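You operate a simulated robot arm through the tools that you are given. There is no shell and no other tool.

You are at the controls of a simulated robot arm. One attempt, no reset.

JOB
Wipe the dust off the blue sample, then glue its middle with the gluing block.
Fine: wiping block for the dust; both blocks back where they stood, glue box shut again. Set down upright: wiping block, gluing block. A coat counts when it lies all over at full strength: go over it till it gets no stronger. What is to be rubbed or washed off counts as gone when no trace of it is left.

It is judged by the outcome, as a careful person would: the job done as asked, and still so three seconds after it is handed in. It fails if anything else is knocked over, pushed out of place, dropped, spilled or broken.

ROBOT AND FRAMES
A 7-joint arm with a two-finger parallel gripper, fixed in place. Base frame: the origin is at the foot of the arm, x ahead of it, y to its left, z up; the work surface is at about z = 0. Readings come in m, rad, newtons and seconds.
With the tool pointing down near the work surface it reaches from about 0.22 to 0.58 m from the base axis. Its first joint turns from -1.152 to 1.152 rad. Payload 2.5 kg.
Tool frame: the origin (TCP) lies between the finger pads and is the grasp point; the fingertips stand 0.023 m ahead of it; z points along the fingers, y is the line along which they close. Largest opening 0.094 m; finger width 0.038, thickness 0.01; the body of the gripper, 0.054 by 0.096 m, starts 0.039 m behind the TCP.
Orientation is that of the tool frame in the base frame, as [roll, pitch, yaw] about the fixed x, y, z axes, in that order (R = Rz(yaw) Ry(pitch) Rx(roll)). With the fingers straight down and closing along the base's y, the tool's x points along the base's -x, its y along +y and its z along -z.

CONTROLS
- The arm moves only by the tool send_rows. Its argument "commands" is one flat list of numbers, 7 for each row, row after row: the turn, a rotation vector about the tool's x, y, z in rad, then the shift along the tool's x, y, z in m, then the gripper command, from -1 (shut) to 1 (fully open), values between in proportion. In form: [wx, wy, wz, tx, ty, tz, fingers, wx, wy, wz, tx, ty, tz, fingers, ...]. A call has 1 to 20 rows; each row is the pose to reach, as a shift and turn from the pose commanded when the call began, along the tool's axes at that moment. A row lasts 0.2 s, in which the tool goes at most 0.05 m and 0.15 rad; a call with a longer step from one row to the next is refused whole, and so is a gripper value outside its range. Where a pose cannot be reached the arm comes as near as it can. A force on the tool above 40 N (or 10 N above the force at the start of the call, whichever is more), or a blocked arm, ends the call early, and 0.2 s more pass. Each finger travels about 0.108 m/s and halts on what it meets, pressing with about 44 N; the grip force reading is that of the motor and also rises with nothing between the fingers. The clock runs only during rows and for 0.2 s after the last one: add rows that repeat a pose to give the fingers time. The reply holds the time, the measured pose of the TCP, the force on the tool along the base axes, the opening and the grip force, in the units named above and with some noise, with the torque about the TCP (base axes, N m) and any sound that the robot's microphone picked up.
- Cameras (640 x 400 px; columns grow to the right, rows downward): "scene" is fixed at [0.113, -0.4033, 0.5451]; the picture's right is [0.86, -0.51, 0.00], its down [-0.28, -0.47, -0.84] and it looks along [0.43, 0.72, -0.54] (base axes); focal length 309 px, centre (320, 200). "wrist" rides on the gripper at [0.086, 0.016, -0.074] in the tool frame; the picture's right is [-0.18, 0.98, 0.00], its down [-0.58, -0.11, -0.81] and it looks along [-0.79, -0.15, 0.59] (tool axes); focal length 243 px, centre (320, 200). There is no depth. A picture from a camera that has moved, and an enlarged one, comes with that camera's place and axes in the base frame and with its lens.
- camera(camera): a new picture of that camera. No time passes.
- close_up(camera, box): a new picture of the part [left, top, right, bottom] of that camera's present view, enlarged. No time passes.
- job_done(): hands the job in; it is judged then, once.

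Nothing tells you positions but the pictures and the camera data. Unless the task says otherwise, let go and move clear before handing in.

The tools are called as a command line: name --argument value ..., lists and objects as JSON in quotes. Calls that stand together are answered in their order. send_rows: Moves the arm, as the interface text tells. Its arguments: {"type":"object","properties":{"commands":{"type":"array","items":{"type":"number"}}},"required":["commands"]} The other tools are called the same way: camera (camera) takes a picture; close_up (camera, box) takes an enlarged picture of a part of a camera's view; job_done () hands the job in.

At the start:

```text
clock: 0.0
position: [0.3203, -0.0728, 0.3252]
tool_rot: [-3.141, 0.001, 3.141]
force: [-0.3, 0.8, 0.6]
ft_torque: [-0.02, 0.02, 0.01]
finger_gap: 0.0939
grasp_force: 0.1
```

scene: 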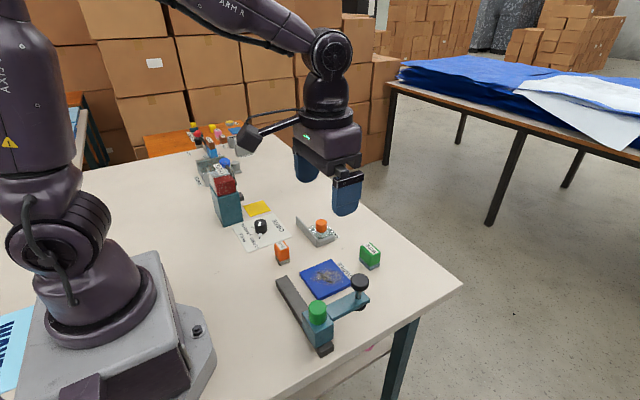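
wrist: 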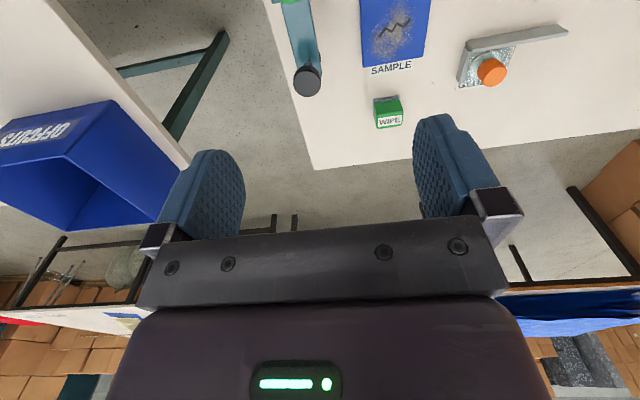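

I see a table with a blue sample, a green WIPE block, an orange block, a lidded box and some fixtures. I'll look closer before moving.

close_up --camera "scene" --box '[260, 200, 420, 300]'

close_up --camera "scene" --box '[180, 110, 340, 210]'

close_up --camera "scene" --box '[190, 160, 350, 260]'

close_up --camera "scene" --box '[260, 260, 420, 360]'

close_up --camera "wrist" --box '[260, 0, 580, 200]'

```text
4.00 times, centred on (340, 250) of scene
camera zoom: at [0.113, -0.4033, 0.5451], right [0.86, -0.51, 0.0], down [-0.28, -0.47, -0.84], along [0.43, 0.72, -0.54], focal length 1235 px, centre (240, 0)
```

zoom: 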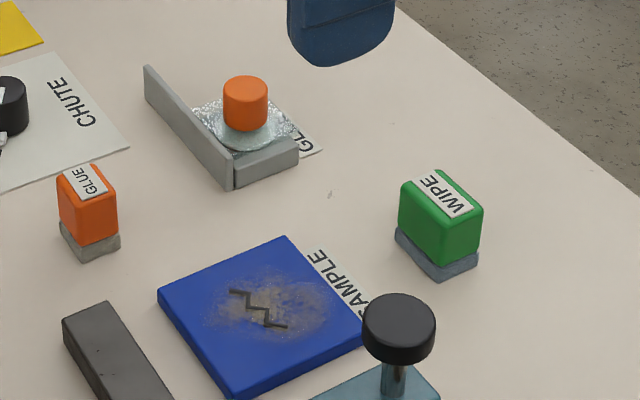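

```text
4.00 times, centred on (260, 160) of scene
camera zoom: at [0.113, -0.4033, 0.5451], right [0.86, -0.51, 0.0], down [-0.28, -0.47, -0.84], along [0.43, 0.72, -0.54], focal length 1235 px, centre (560, 360)
```

zoom: 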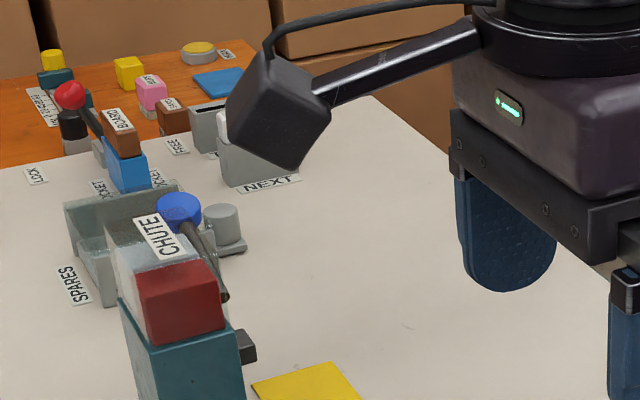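

```text
4.00 times, centred on (270, 210) of scene
camera zoom: at [0.113, -0.4033, 0.5451], right [0.86, -0.51, 0.0], down [-0.28, -0.47, -0.84], along [0.43, 0.72, -0.54], focal length 1235 px, centre (520, 160)
```

zoom: 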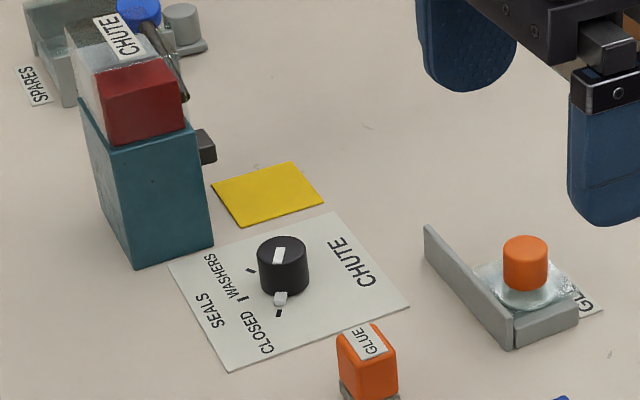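

```text
4.00 times, centred on (340, 310) of scene
camera zoom: at [0.113, -0.4033, 0.5451], right [0.86, -0.51, 0.0], down [-0.28, -0.47, -0.84], along [0.43, 0.72, -0.54], focal length 1235 px, centre (240, -240)
```

zoom: 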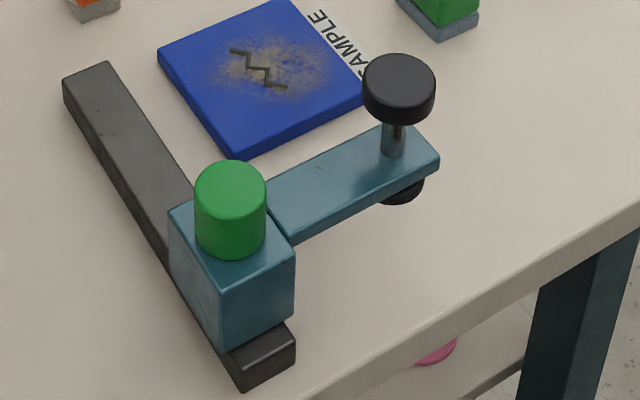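

```text
2.00 times, centred on (420, 100) of wrist
camera zoom: at [0.2318, -0.0562, 0.3975], right [0.18, 0.98, 0.0], down [0.58, -0.11, 0.81], along [0.79, -0.15, -0.59], focal length 485 px, centre (120, 400)
```

zoom: 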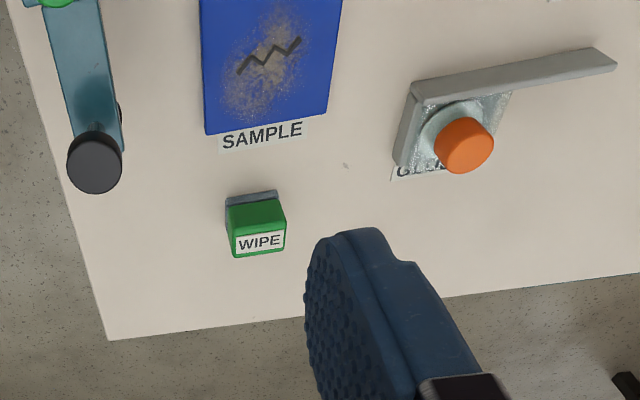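

The sample is near (0.38, 0.02), the wiping block near (0.50, 0.01), the gluing block near (0.32, 0.13) and the glue box near (0.45, 0.16). I'll move up high to view the glue box with the wrist camera.

send_rows --commands '[0, 0, 0, 0.01, 0.035, 0.01, 1, 0, 0, 0, 0.02, 0.07, 0.02, 1, 0, 0, 0, 0.03, 0.105, 0.03, 1, 0, 0, 0, 0.04, 0.14, 0.04, 1, 0, 0, 0, 0.05, 0.175, 0.05, 1, 0, 0, 0, 0.06, 0.21, 0.06, 1, 0, 0, 0, 0.07, 0.243, 0.075, 1]'

camera --camera "wrist"

close_up --camera "wrist" --box '[220, 60, 460, 210]'

camera --camera "scene"

```text
clock: 1.6
position: [0.245, 0.1722, 0.2507]
tool_rot: [3.141, 0.0, 3.139]
force: [-0.1, 0.2, 0.2]
ft_torque: [0.01, 0.02, -0.01]
finger_gap: 0.0939
grasp_force: 0.1
```

```text
taken
camera wrist: at [0.1578, 0.1883, 0.3226], right [0.19, 0.98, 0.0], down [0.58, -0.11, 0.81], along [0.79, -0.15, -0.59], focal length 243 px, centre (320, 200)
```

wrist: 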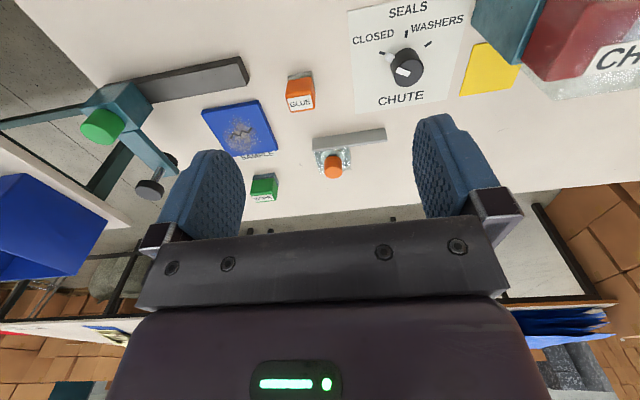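

```text
2.67 times, centred on (340, 135) of wrist
camera zoom: at [0.1578, 0.1883, 0.3226], right [0.19, 0.98, 0.0], down [0.58, -0.11, 0.81], along [0.79, -0.15, -0.59], focal length 647 px, centre (267, 373)
```

zoom: 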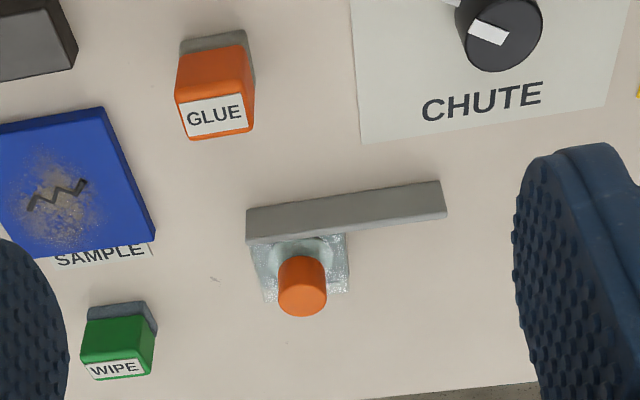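

```text
taken
```

scene: 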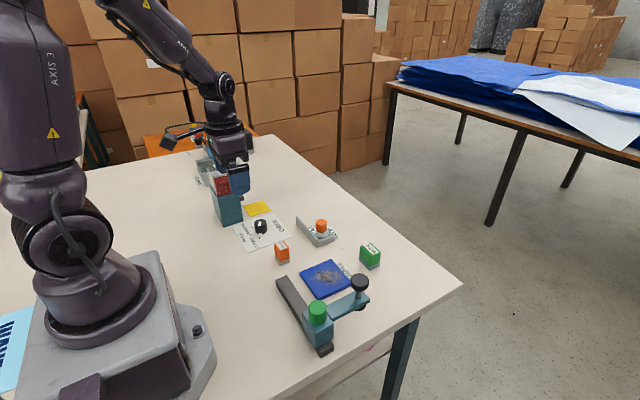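

The glue box has a long grey wall and a clear part with an orange knob. I'll go in closer to see how it opens.

send_rows --commands '[0, 0, 0, -0.03, 0, 0.03, 1, 0, 0, 0, -0.06, 0, 0.06, 1, 0, 0, 0, -0.09, 0, 0.09, 1]'

close_up --camera "wrist" --box '[240, 80, 420, 192]'

close_up --camera "scene" --box '[285, 205, 349, 245]'

```text
clock: 2.4
position: [0.3415, 0.1702, 0.1587]
tool_rot: [3.141, 0.001, -3.138]
force: [0.4, 0.7, -0.5]
ft_torque: [-0.03, -0.01, -0.02]
finger_gap: 0.0941
grasp_force: 0.0
```

```text
3.56 times, centred on (330, 136) of wrist
camera zoom: at [0.2536, 0.1864, 0.232], right [0.18, 0.98, 0.0], down [0.58, -0.11, 0.81], along [0.79, -0.15, -0.59], focal length 863 px, centre (284, 428)
```

zoom: 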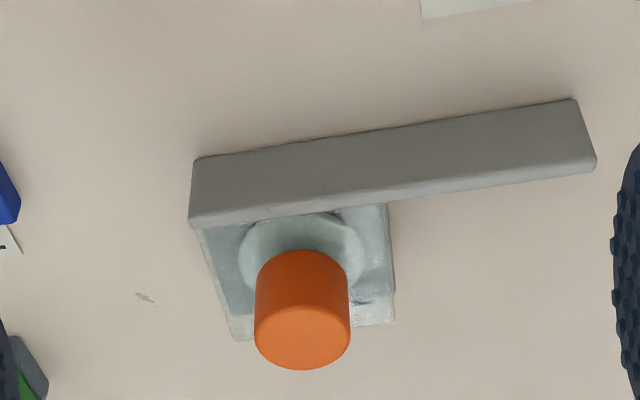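

```text
10.00 times, centred on (317, 225) of scene
camera zoom: at [0.113, -0.4033, 0.5451], right [0.86, -0.51, 0.0], down [-0.28, -0.47, -0.84], along [0.43, 0.72, -0.54], focal length 3089 px, centre (350, -50)
```

zoom: 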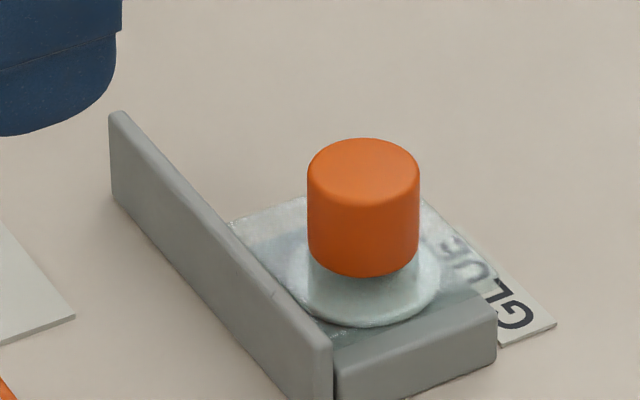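

I can't yet tell whether the lid slides or lifts off. I'll turn the wrist to see the box from its +y side.

send_rows --commands '[0, 0, 0.1428, -0.009, 0.011, 0.0018, 1, 0, 0, 0.2856, -0.018, 0.022, 0.0036, 1, 0, 0, 0.4284, -0.027, 0.033, 0.0054, 1, 0, 0, 0.5712, -0.036, 0.044, 0.0072, 1, 0, 0, 0.714, -0.045, 0.055, 0.009, 1, 0, 0, 0.8568, -0.054, 0.066, 0.0108, 1, 0, 0, 0.9996, -0.063, 0.077, 0.0126, 1, 0, 0, 1.1424, -0.072, 0.088, 0.0144, 1, 0, 0, 1.2852, -0.081, 0.099, 0.0162, 1, 0, 0, 1.428, -0.09, 0.11, 0.018, 1, 0, 0, 1.5708, -0.0985, 0.12, 0.019, 1]'

camera --camera "wrist"

close_up --camera "wrist" --box '[240, 80, 420, 192]'

```text
clock: 4.8
position: [0.4371, 0.2917, 0.141]
tool_rot: [-3.141, -0.001, 1.568]
force: [0.0, 0.2, 0.2]
ft_torque: [0.01, 0.03, 0.03]
finger_gap: 0.0941
grasp_force: 0.1
```

```text
taken
camera wrist: at [0.4535, 0.3782, 0.2134], right [0.98, -0.19, 0.0], down [-0.11, -0.58, 0.81], along [-0.15, -0.79, -0.59], focal length 243 px, centre (320, 200)
```

wrist: 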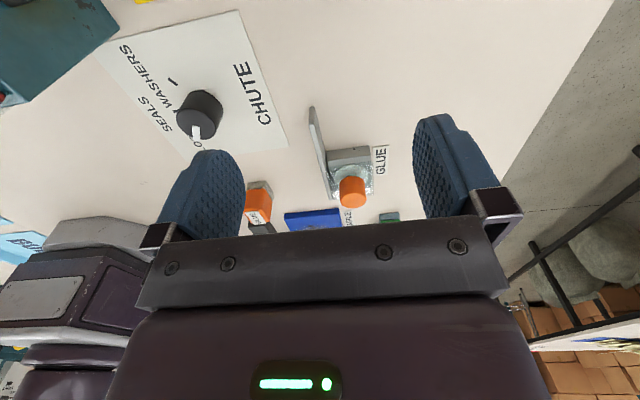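

```text
3.56 times, centred on (330, 136) of wrist
camera zoom: at [0.4535, 0.3782, 0.2134], right [0.98, -0.19, 0.0], down [-0.11, -0.58, 0.81], along [-0.15, -0.79, -0.59], focal length 863 px, centre (284, 428)
```

zoom: 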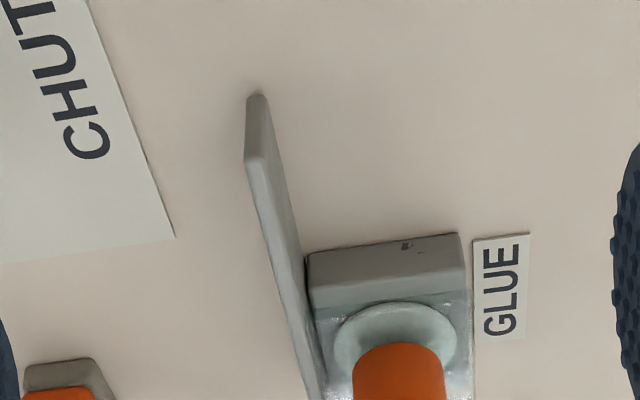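

close_up --camera "wrist" --box '[290, 140, 400, 215]'

```text
5.33 times, centred on (345, 178) of wrist
camera zoom: at [0.4535, 0.3782, 0.2134], right [0.98, -0.19, 0.0], down [-0.11, -0.58, 0.81], along [-0.15, -0.79, -0.59], focal length 1294 px, centre (187, 320)
```

zoom: 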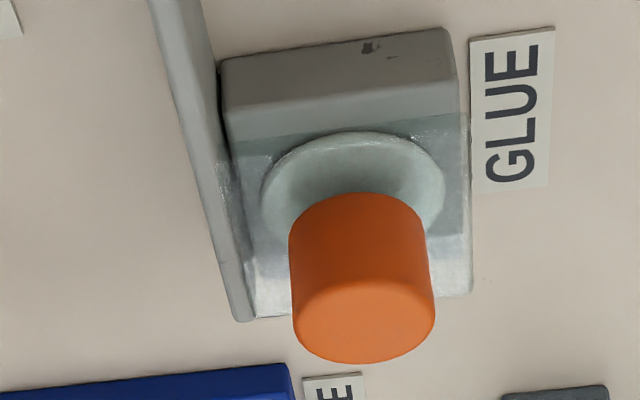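

The knob's top is near (0.451, 0.160, 0.055). The dust comes first, so I'll go over to view the wiping block and sample from close by.

send_rows --commands '[0, 0, -0.1428, -0.0247, -0.007, -0.0072, 1, 0, 0, -0.2856, -0.0494, -0.014, -0.0144, 1, 0, 0, -0.4284, -0.0741, -0.021, -0.0216, 1, 0, 0, -0.5712, -0.0988, -0.028, -0.0288, 1, 0, 0, -0.714, -0.1235, -0.035, -0.036, 1, 0, 0, -0.8568, -0.1482, -0.042, -0.0432, 1, 0, 0, -0.9996, -0.1729, -0.049, -0.0504, 1, 0, 0, -1.1424, -0.1976, -0.056, -0.0576, 1, 0, 0, -1.2852, -0.2223, -0.063, -0.0648, 1, 0, 0, -1.428, -0.247, -0.07, -0.072, 1, 0, 0, -1.5708, -0.272, -0.077, -0.079, 1]'

camera --camera "wrist"

close_up --camera "wrist" --box '[240, 0, 420, 112]'

close_up --camera "wrist" --box '[240, 80, 420, 192]'

close_up --camera "scene" --box '[340, 230, 404, 270]'

close_up --camera "scene" --box '[290, 250, 370, 300]'

```text
clock: 7.2
position: [0.3615, 0.0169, 0.2219]
tool_rot: [3.141, -0.002, -3.14]
force: [0.2, 0.2, 0.4]
ft_torque: [0.03, 0.0, -0.03]
finger_gap: 0.0938
grasp_force: 0.0
```

```text
taken
camera wrist: at [0.2734, 0.0334, 0.2948], right [0.18, 0.98, 0.0], down [0.58, -0.11, 0.81], along [0.79, -0.15, -0.59], focal length 243 px, centre (320, 200)
```

wrist: 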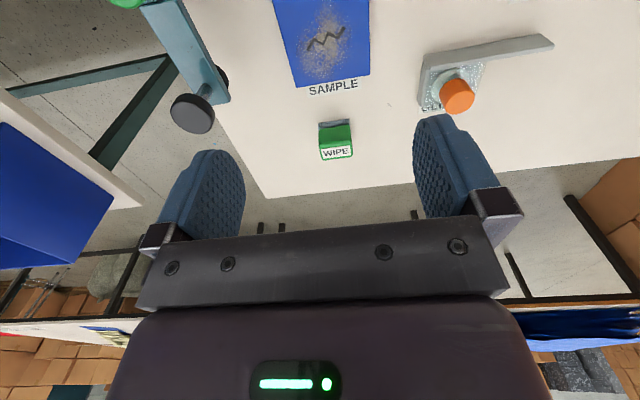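

```text
3.56 times, centred on (330, 56) of wrist
camera zoom: at [0.2734, 0.0334, 0.2948], right [0.18, 0.98, 0.0], down [0.58, -0.11, 0.81], along [0.79, -0.15, -0.59], focal length 863 px, centre (284, 712)
```

zoom: 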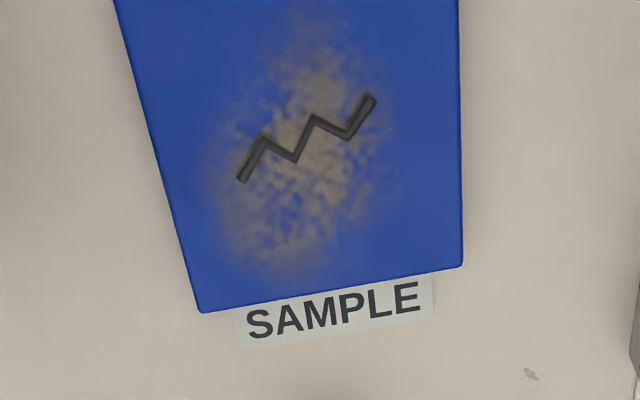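

```text
3.56 times, centred on (330, 136) of wrist
camera zoom: at [0.2734, 0.0334, 0.2948], right [0.18, 0.98, 0.0], down [0.58, -0.11, 0.81], along [0.79, -0.15, -0.59], focal length 863 px, centre (284, 428)
```

zoom: 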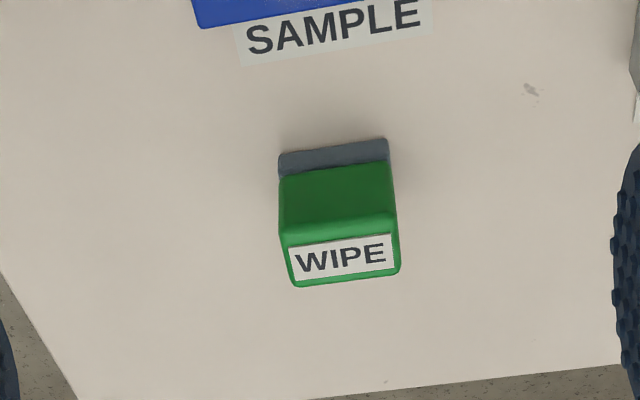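

```text
10.00 times, centred on (372, 250) of scene
camera zoom: at [0.113, -0.4033, 0.5451], right [0.86, -0.51, 0.0], down [-0.28, -0.47, -0.84], along [0.43, 0.72, -0.54], focal length 3089 px, centre (-200, -300)
```

zoom: 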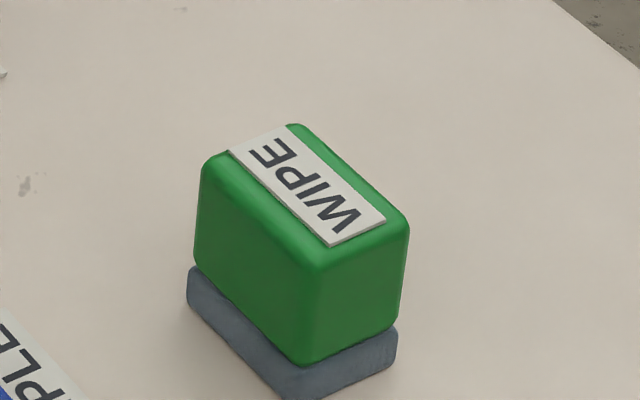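

```text
8.00 times, centred on (330, 275) of scene
camera zoom: at [0.113, -0.4033, 0.5451], right [0.86, -0.51, 0.0], down [-0.28, -0.47, -0.84], along [0.43, 0.72, -0.54], focal length 2471 px, centre (240, -400)
```

zoom: 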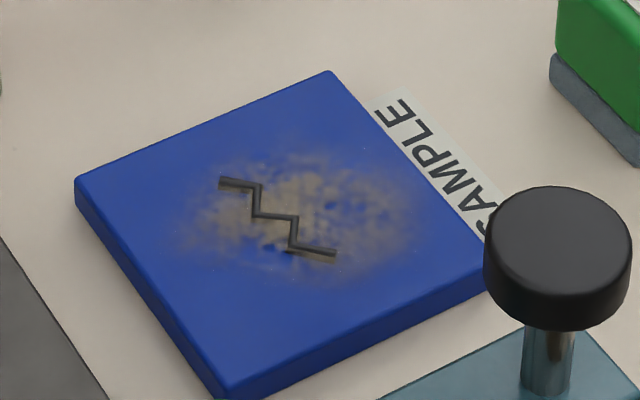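

The wiping block's pad spans about x 0.487–0.518 and y −0.008–0.035, and it stands about 0.047 tall. I'll hover over it and check alignment.

send_rows --commands '[0, 0, 0, -0.035, -0.001, 0.025, 1, 0, 0, 0, -0.07, -0.002, 0.05, 1, 0, 0, 0, -0.105, -0.003, 0.08, 1, 0, 0, 0, -0.142, -0.004, 0.11, 1, 0, 0, 0, -0.142, -0.004, 0.11, 1]'

camera --camera "wrist"

close_up --camera "scene" --box '[310, 170, 438, 280]'

```text
clock: 8.4
position: [0.502, 0.0119, 0.1085]
tool_rot: [3.141, 0.0, -3.14]
force: [-0.1, -0.5, -0.6]
ft_torque: [-0.02, 0.01, 0.01]
finger_gap: 0.0942
grasp_force: 0.1
```

```text
taken
camera wrist: at [0.4158, 0.0289, 0.1815], right [0.18, 0.98, 0.0], down [0.58, -0.11, 0.81], along [0.79, -0.15, -0.59], focal length 243 px, centre (320, 200)
```

wrist: 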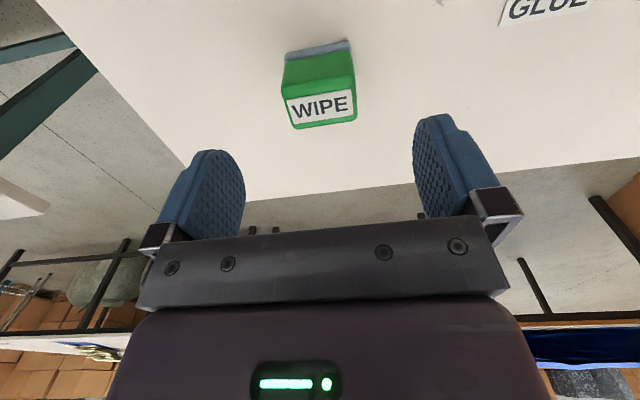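

```text
3.64 times, centred on (374, 225) of scene
camera zoom: at [0.113, -0.4033, 0.5451], right [0.86, -0.51, 0.0], down [-0.28, -0.47, -0.84], along [0.43, 0.72, -0.54], focal length 1123 px, centre (124, 109)
```

zoom: 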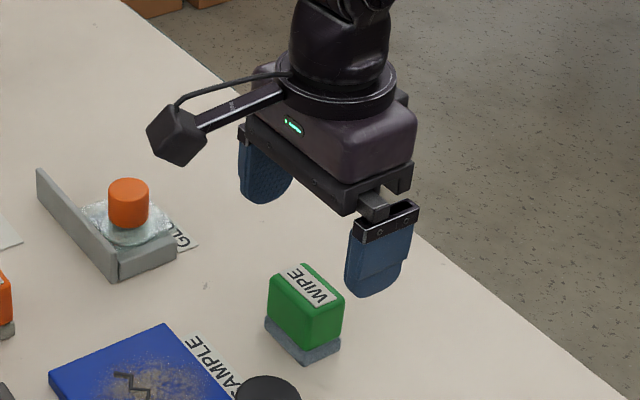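

Alignment is good. I'll descend and grip the wiping block.

send_rows --commands '[0, 0, 0, -0.001, -0.0005, 0.04, 1, 0, 0, 0, -0.001, -0.0005, 0.065, 1, 0, 0, 0, -0.001, -0.0005, 0.078, 1, 0, 0, 0, -0.001, -0.0005, 0.078, 0.3, 0, 0, 0, -0.001, -0.0005, 0.078, -0.2, 0, 0, 0, -0.001, -0.0005, 0.078, -0.6, 0, 0, 0, -0.001, -0.0005, 0.078, -1, 0, 0, 0, -0.001, -0.0005, 0.078, -1]'

close_up --camera "scene" --box '[310, 190, 438, 270]'

```text
clock: 10.2
position: [0.5047, 0.0133, 0.0302]
tool_rot: [-3.141, 0.0, -3.141]
force: [0.3, -0.2, 0.4]
ft_torque: [0.0, 0.03, 0.02]
finger_gap: 0.0444
grasp_force: 43.9
```

```text
5.00 times, centred on (374, 230) of scene
camera zoom: at [0.113, -0.4033, 0.5451], right [0.86, -0.51, 0.0], down [-0.28, -0.47, -0.84], along [0.43, 0.72, -0.54], focal length 1544 px, centre (50, 50)
```

zoom: 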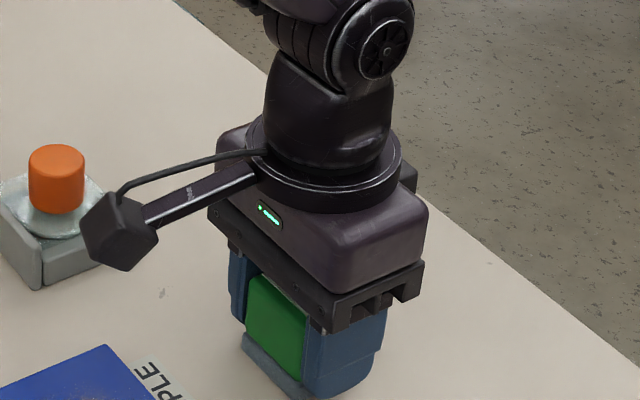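

The block is held (0.044 m gap). I'll lift it and carry it over the middle of the sample.

send_rows --commands '[0, 0, 0, 0, 0, -0.03, -1, 0, 0, 0, 0, 0, -0.05, -1, 0, 0, 0, 0.04, 0.002, -0.05, -1, 0, 0, 0, 0.08, 0.004, -0.05, -1, 0, 0, 0, 0.125, 0.0065, -0.05, -1, 0, 0, 0, 0.125, 0.0065, -0.025, -1, 0, 0, 0, 0.125, 0.0065, -0.025, -1]'

close_up --camera "scene" --box '[270, 210, 398, 290]'

camera --camera "wrist"

```text
clock: 11.8
position: [0.3783, 0.0198, 0.0567]
tool_rot: [-3.141, 0.001, 3.141]
force: [-0.1, -0.1, -0.1]
ft_torque: [0.02, -0.02, 0.02]
finger_gap: 0.0442
grasp_force: 44.6
```

```text
5.00 times, centred on (334, 250) of scene
camera zoom: at [0.113, -0.4033, 0.5451], right [0.86, -0.51, 0.0], down [-0.28, -0.47, -0.84], along [0.43, 0.72, -0.54], focal length 1544 px, centre (250, -50)
```

zoom: 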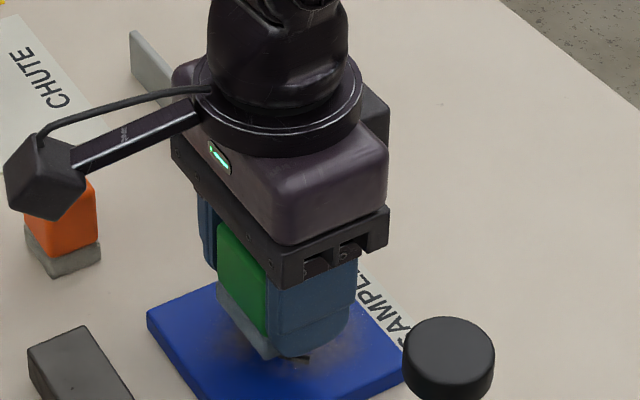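

```text
taken
camera wrist: at [0.291, 0.0362, 0.1292], right [0.18, 0.98, 0.0], down [0.58, -0.11, 0.81], along [0.79, -0.15, -0.59], focal length 243 px, centre (320, 200)
```

wrist: 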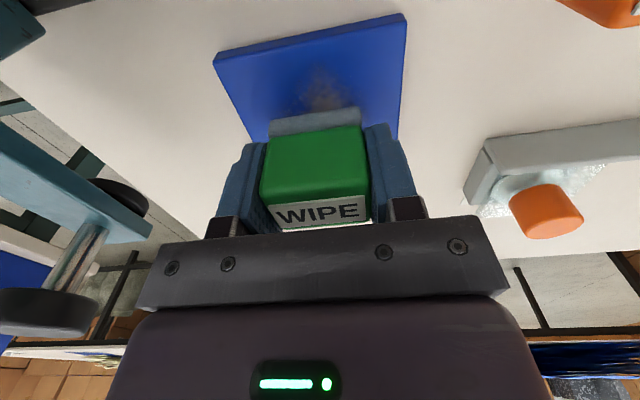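

I'll press down gently in small steps to find the contact.

send_rows --commands '[0, 0, 0, 0, 0, 0.006, -1, 0, 0, 0, 0, 0, 0.01, -1, 0, 0, 0, 0, 0, 0.013, -1, 0, 0, 0, 0, 0, 0.015, -1, 0, 0, 0, 0, 0, 0.015, -1]'

```text
clock: 13.0
position: [0.3784, 0.0206, 0.0417]
tool_rot: [-3.142, 0.0, 3.142]
force: [-9.5, -1.5, 32.9]
ft_torque: [0.01, 0.37, -0.01]
finger_gap: 0.0442
grasp_force: 44.2
```

send_rows --commands '[0, 0, 0, 0, 0, -0.001, -1, 0, 0, 0, 0, 0, -0.001, -1]'

close_up --camera "scene" --box '[270, 230, 398, 310]'

```text
clock: 13.6
position: [0.3791, 0.0196, 0.041]
tool_rot: [-3.141, -0.001, 3.141]
force: [-4.3, -0.9, 14.6]
ft_torque: [0.01, 0.14, 0.03]
finger_gap: 0.0444
grasp_force: 44.1
```

```text
5.00 times, centred on (334, 270) of scene
camera zoom: at [0.1129, -0.4033, 0.5451], right [0.86, -0.51, 0.0], down [-0.28, -0.47, -0.84], along [0.43, 0.72, -0.54], focal length 1544 px, centre (250, -150)
```

zoom: 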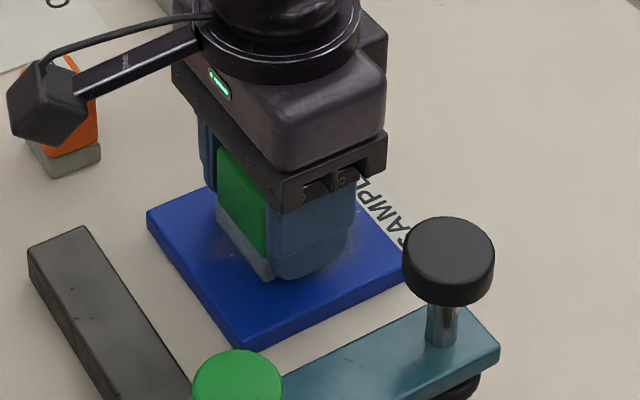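

Contact reads about 15 N. I'll ease off slightly and try a short stroke to see whether the sample stays put.

send_rows --commands '[0, 0, 0, 0, 0, -0.0004, -1, 0, 0, 0, 0, 0.004, -0.0004, -1, 0, 0, 0, 0, 0.01, -0.0004, -1]'

close_up --camera "scene" --box '[270, 230, 398, 310]'

```text
clock: 14.4
position: [0.379, 0.0303, 0.0417]
tool_rot: [3.141, 0.0, 3.141]
force: [0.8, -0.9, 2.1]
ft_torque: [-0.05, -0.02, -0.01]
finger_gap: 0.0442
grasp_force: 43.8
```

```text
5.00 times, centred on (334, 270) of scene
camera zoom: at [0.113, -0.4033, 0.5451], right [0.86, -0.51, 0.0], down [-0.28, -0.47, -0.84], along [0.43, 0.72, -0.54], focal length 1544 px, centre (250, -150)
```

zoom: 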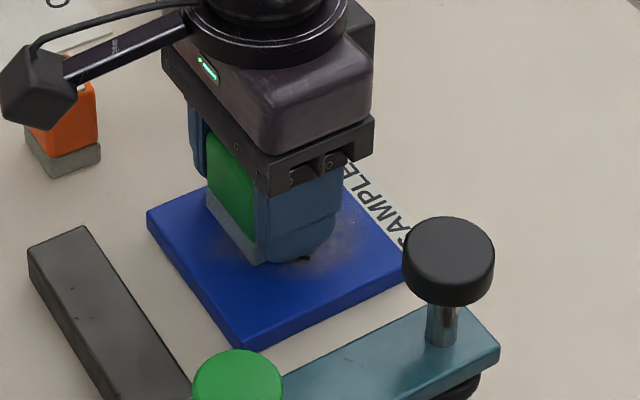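

send_rows --commands '[0, 0, 0, 0, 0.006, 0.0003, -1, 0, 0, 0, 0, 0.012, 0.0003, -1, 0, 0, 0, 0, 0.001, 0.0003, -1, 0, 0, 0, 0, -0.01, 0.0003, -1, 0, 0, 0, 0, -0.021, 0.0003, -1, 0, 0, 0, 0, -0.032, 0.0003, -1, 0, 0, 0, 0.007, -0.032, 0.0003, -1, 0, 0, 0, 0.014, -0.032, 0.0003, -1, 0, 0, 0, 0.014, -0.021, 0.0003, -1, 0, 0, 0, 0.014, -0.01, 0.0003, -1, 0, 0, 0, 0.014, 0.001, 0.0003, -1, 0, 0, 0, 0.014, 0.012, 0.0003, -1]'

close_up --camera "scene" --box '[270, 230, 398, 310]'

camera --camera "wrist"

```text
clock: 17.0
position: [0.3667, 0.0432, 0.0415]
tool_rot: [3.141, 0.001, -3.14]
force: [-0.8, 0.3, -0.3]
ft_torque: [0.02, 0.0, 0.0]
finger_gap: 0.0444
grasp_force: 43.9
```

```text
5.00 times, centred on (334, 270) of scene
camera zoom: at [0.113, -0.4033, 0.5451], right [0.86, -0.51, 0.0], down [-0.28, -0.47, -0.84], along [0.43, 0.72, -0.54], focal length 1544 px, centre (250, -150)
```

zoom: 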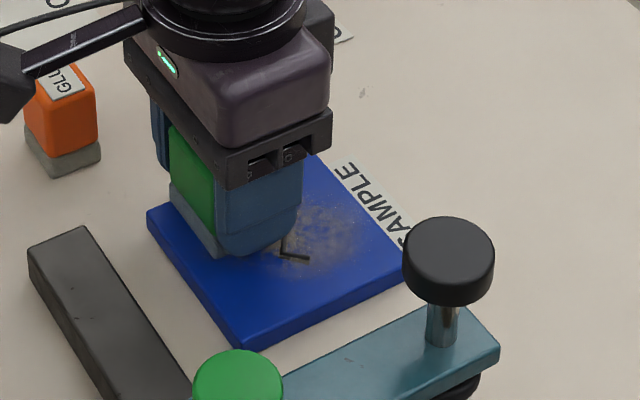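

```text
taken
camera wrist: at [0.2786, 0.0591, 0.1153], right [0.18, 0.98, 0.0], down [0.58, -0.11, 0.81], along [0.79, -0.15, -0.59], focal length 243 px, centre (320, 200)
```

wrist: 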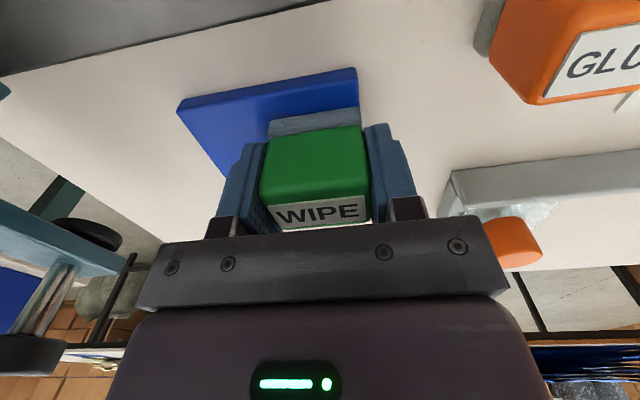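

send_rows --commands '[0, 0, 0, 0, 0, 0.0007, -1, 0, 0, 0, 0, -0.011, 0.0007, -1, 0, 0, 0, 0, -0.022, 0.0007, -1]'

```text
clock: 17.8
position: [0.3636, 0.0206, 0.0415]
tool_rot: [3.141, 0.0, -3.142]
force: [-0.1, 2.0, 4.7]
ft_torque: [0.01, -0.02, -0.01]
finger_gap: 0.0444
grasp_force: 43.7
```

send_rows --commands '[0, 0, 0, 0, -0.011, 0.0002, -1, 0, 0, 0, 0, -0.022, 0.0002, -1, 0, 0, 0, 0.007, -0.022, 0.0002, -1, 0, 0, 0, 0.014, -0.022, 0.0002, -1]'

close_up --camera "scene" --box '[270, 230, 398, 310]'

```text
clock: 18.8
position: [0.3498, -0.0019, 0.0414]
tool_rot: [-3.141, -0.001, -3.141]
force: [0.7, 0.5, -0.9]
ft_torque: [-0.01, -0.01, -0.01]
finger_gap: 0.0444
grasp_force: 43.9
```

```text
5.00 times, centred on (334, 270) of scene
camera zoom: at [0.113, -0.4033, 0.5451], right [0.86, -0.51, 0.0], down [-0.28, -0.47, -0.84], along [0.43, 0.72, -0.54], focal length 1544 px, centre (250, -150)
```

zoom: 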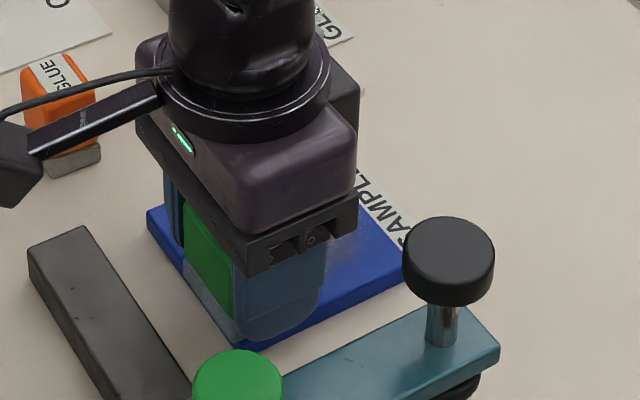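

send_rows --commands '[0, 0, 0, 0, 0, 0.0008, -1, 0, 0, 0, 0, 0.006, 0.0008, -1]'

```text
clock: 19.4
position: [0.3513, 0.0043, 0.0417]
tool_rot: [-3.141, 0.004, 3.139]
force: [-0.7, -8.4, 23.3]
ft_torque: [-0.09, 0.19, 0.07]
finger_gap: 0.044
grasp_force: 43.8
```

send_rows --commands '[0, 0, 0, 0, 0.008, -0.0004, -1, 0, 0, 0, 0, 0.019, -0.0004, -1, 0, 0, 0, 0, 0.03, -0.0004, -1, 0, 0, 0, 0, 0.038, -0.0004, -1]'

close_up --camera "scene" --box '[270, 230, 398, 310]'

```text
clock: 20.4
position: [0.3517, 0.0437, 0.0421]
tool_rot: [-3.141, -0.002, 3.141]
force: [0.2, -2.3, 9.2]
ft_torque: [-0.03, -0.06, 0.02]
finger_gap: 0.0443
grasp_force: 43.7
```

```text
5.00 times, centred on (334, 270) of scene
camera zoom: at [0.113, -0.4033, 0.5451], right [0.86, -0.51, 0.0], down [-0.28, -0.47, -0.84], along [0.43, 0.72, -0.54], focal length 1544 px, centre (250, -150)
```

zoom: 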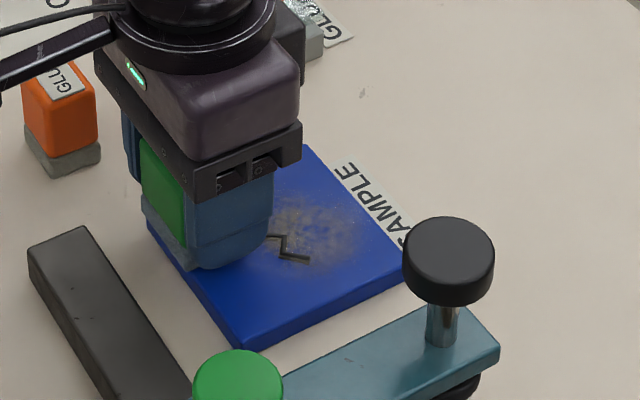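

The sample isn't shifting, and contact is good at about 9 N. I'll continue with the lanes, adjusting height as I go.

send_rows --commands '[0, 0, 0, 0, -0.011, 0, -1, 0, 0, 0, 0, -0.022, 0, -1, 0, 0, 0, 0, -0.033, 0, -1, 0, 0, 0, 0, -0.044, 0, -1, 0, 0, 0, -0.007, -0.044, -0.0002, -1, 0, 0, 0, -0.014, -0.044, -0.0004, -1, 0, 0, 0, -0.014, -0.033, -0.0004, -1, 0, 0, 0, -0.014, -0.022, -0.0004, -1]'

```text
clock: 21.5
position: [0.3512, -0.001, 0.0424]
tool_rot: [3.139, -0.005, -3.141]
force: [-1.5, 0.4, 7.3]
ft_torque: [-0.08, -0.08, 0.06]
finger_gap: 0.0443
grasp_force: 43.5
stopped in row 5: the force on the tool passed its limit at 44 N (the readings are from after the stop); the commanded pose is now the measured one
```

close_up --camera "scene" --box '[270, 230, 398, 310]'

camera --camera "wrist"

```text
5.00 times, centred on (334, 270) of scene
camera zoom: at [0.1129, -0.4033, 0.5451], right [0.86, -0.51, 0.0], down [-0.28, -0.47, -0.84], along [0.43, 0.72, -0.54], focal length 1544 px, centre (250, -150)
```

zoom: 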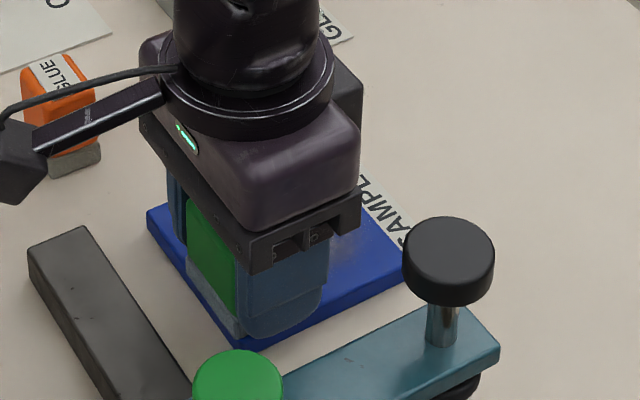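

```text
taken
camera wrist: at [0.2642, 0.0156, 0.1149], right [0.18, 0.98, 0.0], down [0.58, -0.11, 0.8], along [0.79, -0.15, -0.59], focal length 243 px, centre (320, 200)
```

wrist: 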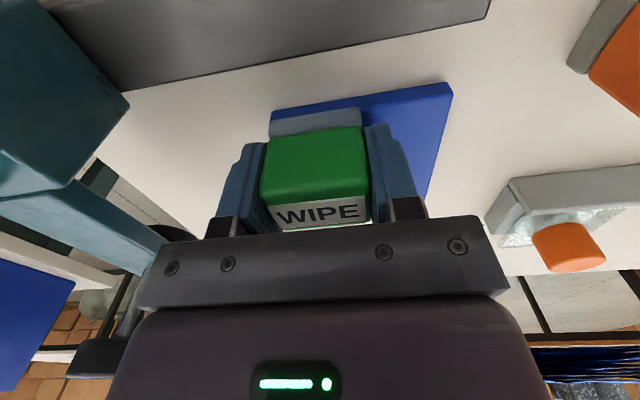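

The force only spiked from friction; nothing is blocked. I'll level the tool and go on a little lighter.

send_rows --commands '[0.0026, -0.005, 0, 0, 0, -0.0006, -1, 0.0026, -0.005, 0, -0.007, 0, -0.0006, -1, 0.0026, -0.005, 0, -0.014, 0, -0.0006, -1, 0.0026, -0.005, 0, -0.014, 0.006, -0.0006, -1]'

```text
clock: 22.5
position: [0.3651, 0.0051, 0.042]
tool_rot: [-3.14, 0.001, -3.14]
force: [0.5, 0.2, 0.5]
ft_torque: [-0.02, 0.03, 0.01]
finger_gap: 0.0445
grasp_force: 44.5
```

send_rows --commands '[0, 0, 0, 0, 0.004, 0.0006, -1, 0, 0, 0, 0, 0.008, 0.0008, -1]'

```text
clock: 23.1
position: [0.3633, 0.0126, 0.0414]
tool_rot: [-3.14, 0.001, 3.141]
force: [0.5, -0.8, -0.4]
ft_torque: [-0.01, 0.01, 0.02]
finger_gap: 0.0443
grasp_force: 44.0
```

send_rows --commands '[0, 0, 0, 0, 0.004, 0.0004, -1, 0, 0, 0, 0, 0.008, 0.0006, -1]'

```text
clock: 23.7
position: [0.3643, 0.0205, 0.0408]
tool_rot: [-3.138, 0.003, -3.141]
force: [-1.3, -6.2, 15.8]
ft_torque: [0.04, 0.16, 0.06]
finger_gap: 0.0444
grasp_force: 43.9
```

send_rows --commands '[0, 0, 0, 0, 0.011, -0.0002, -1, 0, 0, 0, 0, 0.022, -0.0002, -1, 0, 0, 0, 0, 0.011, -0.0002, -1, 0, 0, 0, 0, 0, -0.0002, -1, 0, 0, 0, 0, -0.011, -0.0002, -1, 0, 0, 0, 0, -0.022, -0.0002, -1, 0, 0, 0, 0, -0.011, -0.0002, -1, 0, 0, 0, 0, 0, -0.0002, -1]'

```text
clock: 25.5
position: [0.3666, 0.0218, 0.0415]
tool_rot: [-3.14, 0.0, -3.14]
force: [1.0, -0.5, 2.9]
ft_torque: [0.03, 0.01, 0.0]
finger_gap: 0.0443
grasp_force: 43.8
```

send_rows --commands '[0, 0, 0, -0.007, 0, -0.0008, -1, 0, 0, 0, -0.014, 0, -0.0008, -1, 0, 0, 0, -0.014, 0.006, -0.0004, -1, 0, 0, 0, -0.014, 0.012, -0.0002, -1]'

```text
clock: 26.5
position: [0.3799, 0.0319, 0.0422]
tool_rot: [-3.139, 0.004, -3.141]
force: [-0.2, -3.0, 6.0]
ft_torque: [0.05, 0.05, 0.02]
finger_gap: 0.0441
grasp_force: 43.5
```

send_rows --commands '[0, 0, 0, 0, 0.01, 0.0001, -1, 0, 0, 0, 0, 0, 0.0002, -1, 0, 0, 0, 0, -0.011, 0.0002, -1, 0, 0, 0, 0, -0.022, 0.0002, -1, 0, 0, 0, 0, -0.033, 0.0002, -1, 0, 0, 0, 0, -0.022, 0.0002, -1, 0, 0, 0, 0, -0.011, 0.0002, -1, 0, 0, 0, 0, 0, 0.0002, -1, 0, 0, 0, 0, 0.01, 0.0002, -1, 0, 0, 0, 0, 0, 0.0002, -1]'

close_up --camera "scene" --box '[270, 230, 398, 310]'

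```text
clock: 28.7
position: [0.3804, 0.0325, 0.0406]
tool_rot: [-3.14, 0.003, 3.141]
force: [0.6, 0.1, 0.6]
ft_torque: [0.03, 0.01, -0.02]
finger_gap: 0.0442
grasp_force: 44.2
```

```text
5.00 times, centred on (334, 270) of scene
camera zoom: at [0.113, -0.4033, 0.5451], right [0.86, -0.51, 0.0], down [-0.28, -0.47, -0.84], along [0.43, 0.72, -0.54], focal length 1544 px, centre (250, -150)
```

zoom: 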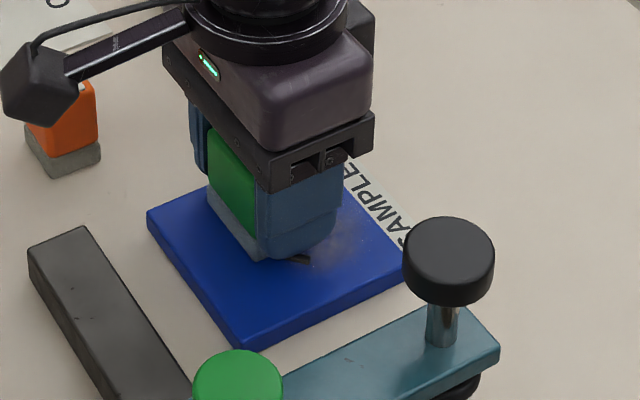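

I'll lift briefly to see how much dust is left.

send_rows --commands '[0, 0, 0, 0, 0, -0.03, -1, 0, 0, 0, 0.03, 0.03, -0.06, -1, 0, 0, 0, 0.06, 0.06, -0.08, -1, 0, 0, 0, 0.06, 0.06, -0.08, -1]'

close_up --camera "scene" --box '[290, 250, 370, 300]'

camera --camera "wrist"

```text
refused: row 2 steps farther than a row can; nothing moved
```

```text
8.00 times, centred on (330, 275) of scene
camera zoom: at [0.113, -0.4033, 0.5451], right [0.86, -0.51, 0.0], down [-0.28, -0.47, -0.84], along [0.43, 0.72, -0.54], focal length 2471 px, centre (240, -400)
```

zoom: 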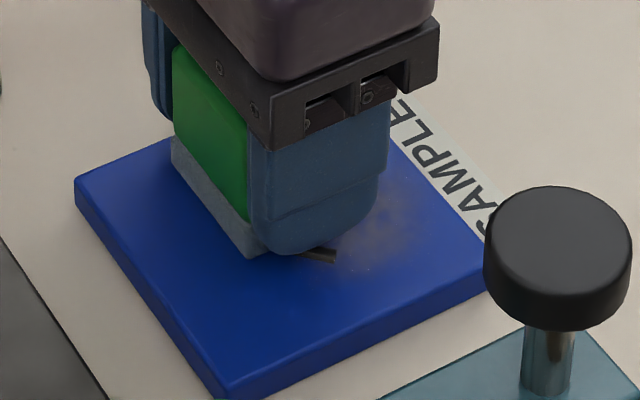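

```text
taken
camera wrist: at [0.293, 0.049, 0.1145], right [0.18, 0.98, 0.0], down [0.58, -0.11, 0.81], along [0.79, -0.15, -0.59], focal length 243 px, centre (320, 200)
```

wrist: 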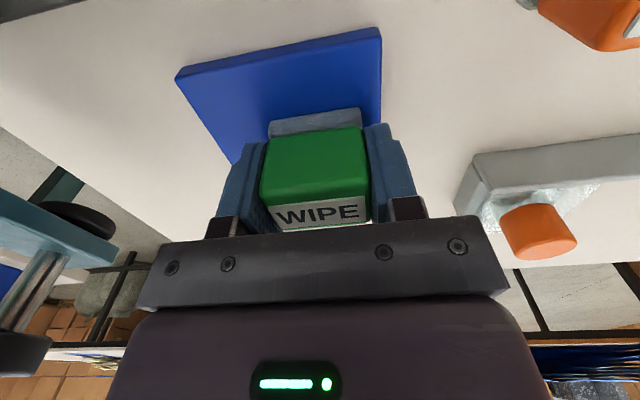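

The dust is mostly gone on the near side. I'll press a bit more and carry on with the middle and far lanes.

send_rows --commands '[0, 0, 0, 0, -0.004, 0.0005, -1, 0, 0, 0, 0, -0.012, 0.0007, -1]'

```text
clock: 29.3
position: [0.3815, 0.0208, 0.0407]
tool_rot: [3.141, 0.004, -3.139]
force: [0.7, 4.2, 11.5]
ft_torque: [0.13, 0.12, -0.06]
finger_gap: 0.0443
grasp_force: 44.1
```

send_rows --commands '[0, 0, 0, 0, -0.011, 0, -1, 0, 0, 0, 0, -0.022, 0, -1, 0, 0, 0, 0, -0.011, 0, -1, 0, 0, 0, 0, 0, 0, -1, 0, 0, 0, 0, 0.011, 0, -1, 0, 0, 0, 0, 0.022, 0, -1, 0, 0, 0, 0, 0.011, 0, -1, 0, 0, 0, 0, 0, 0, -1, 0, 0, 0, 0, -0.011, 0, -1, 0, 0, 0, 0, -0.022, 0, -1]'

close_up --camera "scene" --box '[290, 250, 370, 300]'

```text
clock: 29.9
position: [0.3812, 0.002, 0.0411]
tool_rot: [-3.141, 0.007, -3.138]
force: [-0.6, -1.6, 6.4]
ft_torque: [-0.09, 0.13, 0.01]
finger_gap: 0.0441
grasp_force: 43.6
stopped in row 2: the force on the tool passed its limit at 43 N (the readings are from after the stop); the commanded pose is now the measured one
```

```text
8.00 times, centred on (330, 275) of scene
camera zoom: at [0.113, -0.4033, 0.5451], right [0.86, -0.51, 0.0], down [-0.28, -0.47, -0.84], along [0.43, 0.72, -0.54], focal length 2471 px, centre (240, -400)
```

zoom: 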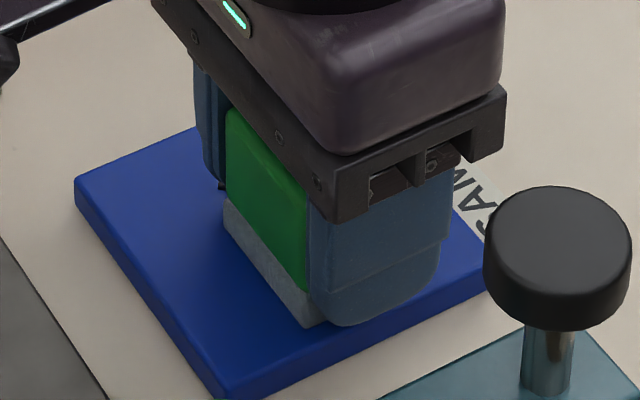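

send_rows --commands '[0, 0.007, 0.0036, 0, 0.002, 0, -1, 0, 0.007, 0.0036, 0, 0.01, 0, -1, 0, 0.007, 0.0036, 0, 0.018, 0, -1]'

```text
clock: 30.7
position: [0.3824, 0.0198, 0.0424]
tool_rot: [3.142, 0.003, 3.139]
force: [-0.5, -5.6, 16.7]
ft_torque: [-0.15, 0.05, 0.05]
finger_gap: 0.0443
grasp_force: 43.9
```

send_rows --commands '[0, 0, 0, 0, 0.008, -0.0003, -1, 0, 0, 0, 0, 0.016, -0.0003, -1, 0, 0, 0, 0, 0.022, -0.0003, -1]'

```text
clock: 31.5
position: [0.3819, 0.0425, 0.0409]
tool_rot: [3.141, 0.003, 3.14]
force: [1.5, -8.9, 27.6]
ft_torque: [-0.2, 0.0, 0.03]
finger_gap: 0.0442
grasp_force: 43.4
```

send_rows --commands '[0, 0, 0, 0, -0.002, -0.0006, -1, 0, 0, 0, 0, -0.011, -0.0006, -1, 0, 0, 0, 0, -0.022, -0.0006, -1]'

```text
clock: 32.3
position: [0.3797, 0.0218, 0.0406]
tool_rot: [3.14, -0.005, 3.141]
force: [-0.2, 2.1, 7.4]
ft_torque: [0.07, -0.09, 0.03]
finger_gap: 0.0443
grasp_force: 43.8
```

send_rows --commands '[0, 0, 0, 0, -0.011, -0.0001, -1, 0, 0, 0, 0, -0.022, -0.0002, -1, 0, 0, 0, 0, -0.018, -0.0003, -1, 0, 0, 0, 0, -0.008, -0.0002, -1, 0, 0, 0, 0, 0.002, -0.0002, -1]'

close_up --camera "scene" --box '[290, 250, 370, 300]'

```text
clock: 33.5
position: [0.3816, 0.0239, 0.0407]
tool_rot: [-3.141, -0.001, 3.14]
force: [-0.6, -3.1, 9.3]
ft_torque: [-0.06, -0.02, -0.04]
finger_gap: 0.0443
grasp_force: 44.6
```

```text
8.00 times, centred on (330, 275) of scene
camera zoom: at [0.1129, -0.4033, 0.5451], right [0.86, -0.51, 0.0], down [-0.28, -0.47, -0.84], along [0.43, 0.72, -0.54], focal length 2471 px, centre (240, -400)
```

zoom: 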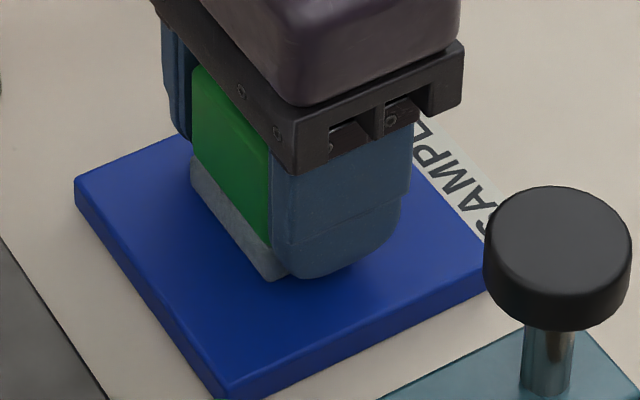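

send_rows --commands '[0, 0, 0, 0, 0, -0.001, -1, 0, 0, 0, -0.007, 0, -0.001, -1, 0, 0, 0, -0.014, 0, -0.0006, -1, 0, 0, 0, -0.014, 0.008, -0.0002, -1]'

```text
clock: 34.5
position: [0.3953, 0.0295, 0.0416]
tool_rot: [-3.141, -0.003, 3.139]
force: [-0.8, 0.1, -0.4]
ft_torque: [0.0, -0.02, -0.03]
finger_gap: 0.0444
grasp_force: 43.8
```

send_rows --commands '[0, 0, 0, 0, 0.004, 0.0003, -1, 0, 0, 0, 0, 0.01, 0.0005, -1]'

```text
clock: 35.1
position: [0.3945, 0.0395, 0.042]
tool_rot: [-3.14, 0.001, -3.141]
force: [0.0, 0.4, -0.9]
ft_torque: [-0.01, 0.04, 0.02]
finger_gap: 0.0442
grasp_force: 44.1
```

send_rows --commands '[0, 0, 0, 0, -0.004, 0.0004, -1, 0, 0, 0, 0, -0.01, 0.0006, -1]'

```text
clock: 35.7
position: [0.3952, 0.0311, 0.041]
tool_rot: [3.14, 0.0, -3.142]
force: [0.3, 1.4, 4.6]
ft_torque: [-0.02, -0.02, 0.02]
finger_gap: 0.0443
grasp_force: 43.2
```

send_rows --commands '[0, 0, 0, 0, -0.011, 0.0001, -1, 0, 0, 0, 0, -0.022, 0.0001, -1, 0, 0, 0, 0, -0.031, 0.0001, -1]'

```text
clock: 36.5
position: [0.3943, 0.0018, 0.0406]
tool_rot: [3.141, -0.002, -3.141]
force: [-0.1, 0.2, 0.4]
ft_torque: [0.01, -0.01, 0.01]
finger_gap: 0.0445
grasp_force: 43.6
```

send_rows --commands '[0, 0, 0, 0, -0.003, 0.0004, -1, 0, 0, 0, 0, 0.006, 0.0005, -1]'

```text
clock: 37.1
position: [0.394, 0.0059, 0.0418]
tool_rot: [-3.141, -0.002, 3.141]
force: [0.0, -2.2, 3.5]
ft_torque: [-0.05, -0.06, -0.02]
finger_gap: 0.0443
grasp_force: 43.5
```

send_rows --commands '[0, 0, 0, 0, 0.011, 0.0001, -1, 0, 0, 0, 0, 0.022, 0.0001, -1, 0, 0, 0, 0, 0.035, 0.0001, -1, 0, 0, 0, 0, 0.022, 0.0001, -1, 0, 0, 0, 0, 0.011, 0.0001, -1]'

close_up --camera "scene" --box '[290, 250, 370, 300]'

```text
clock: 38.3
position: [0.3941, 0.0188, 0.0417]
tool_rot: [3.14, 0.0, 3.141]
force: [-0.4, 7.0, 18.4]
ft_torque: [0.05, 0.05, 0.01]
finger_gap: 0.0443
grasp_force: 43.9
```

```text
8.00 times, centred on (330, 275) of scene
camera zoom: at [0.1129, -0.4033, 0.5451], right [0.86, -0.51, 0.0], down [-0.28, -0.47, -0.84], along [0.43, 0.72, -0.54], focal length 2471 px, centre (240, -400)
```

zoom: 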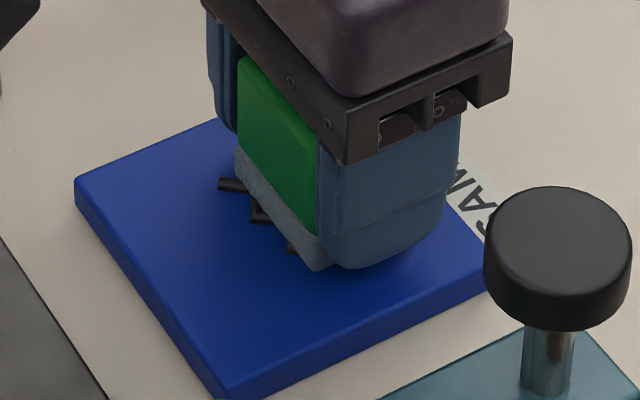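

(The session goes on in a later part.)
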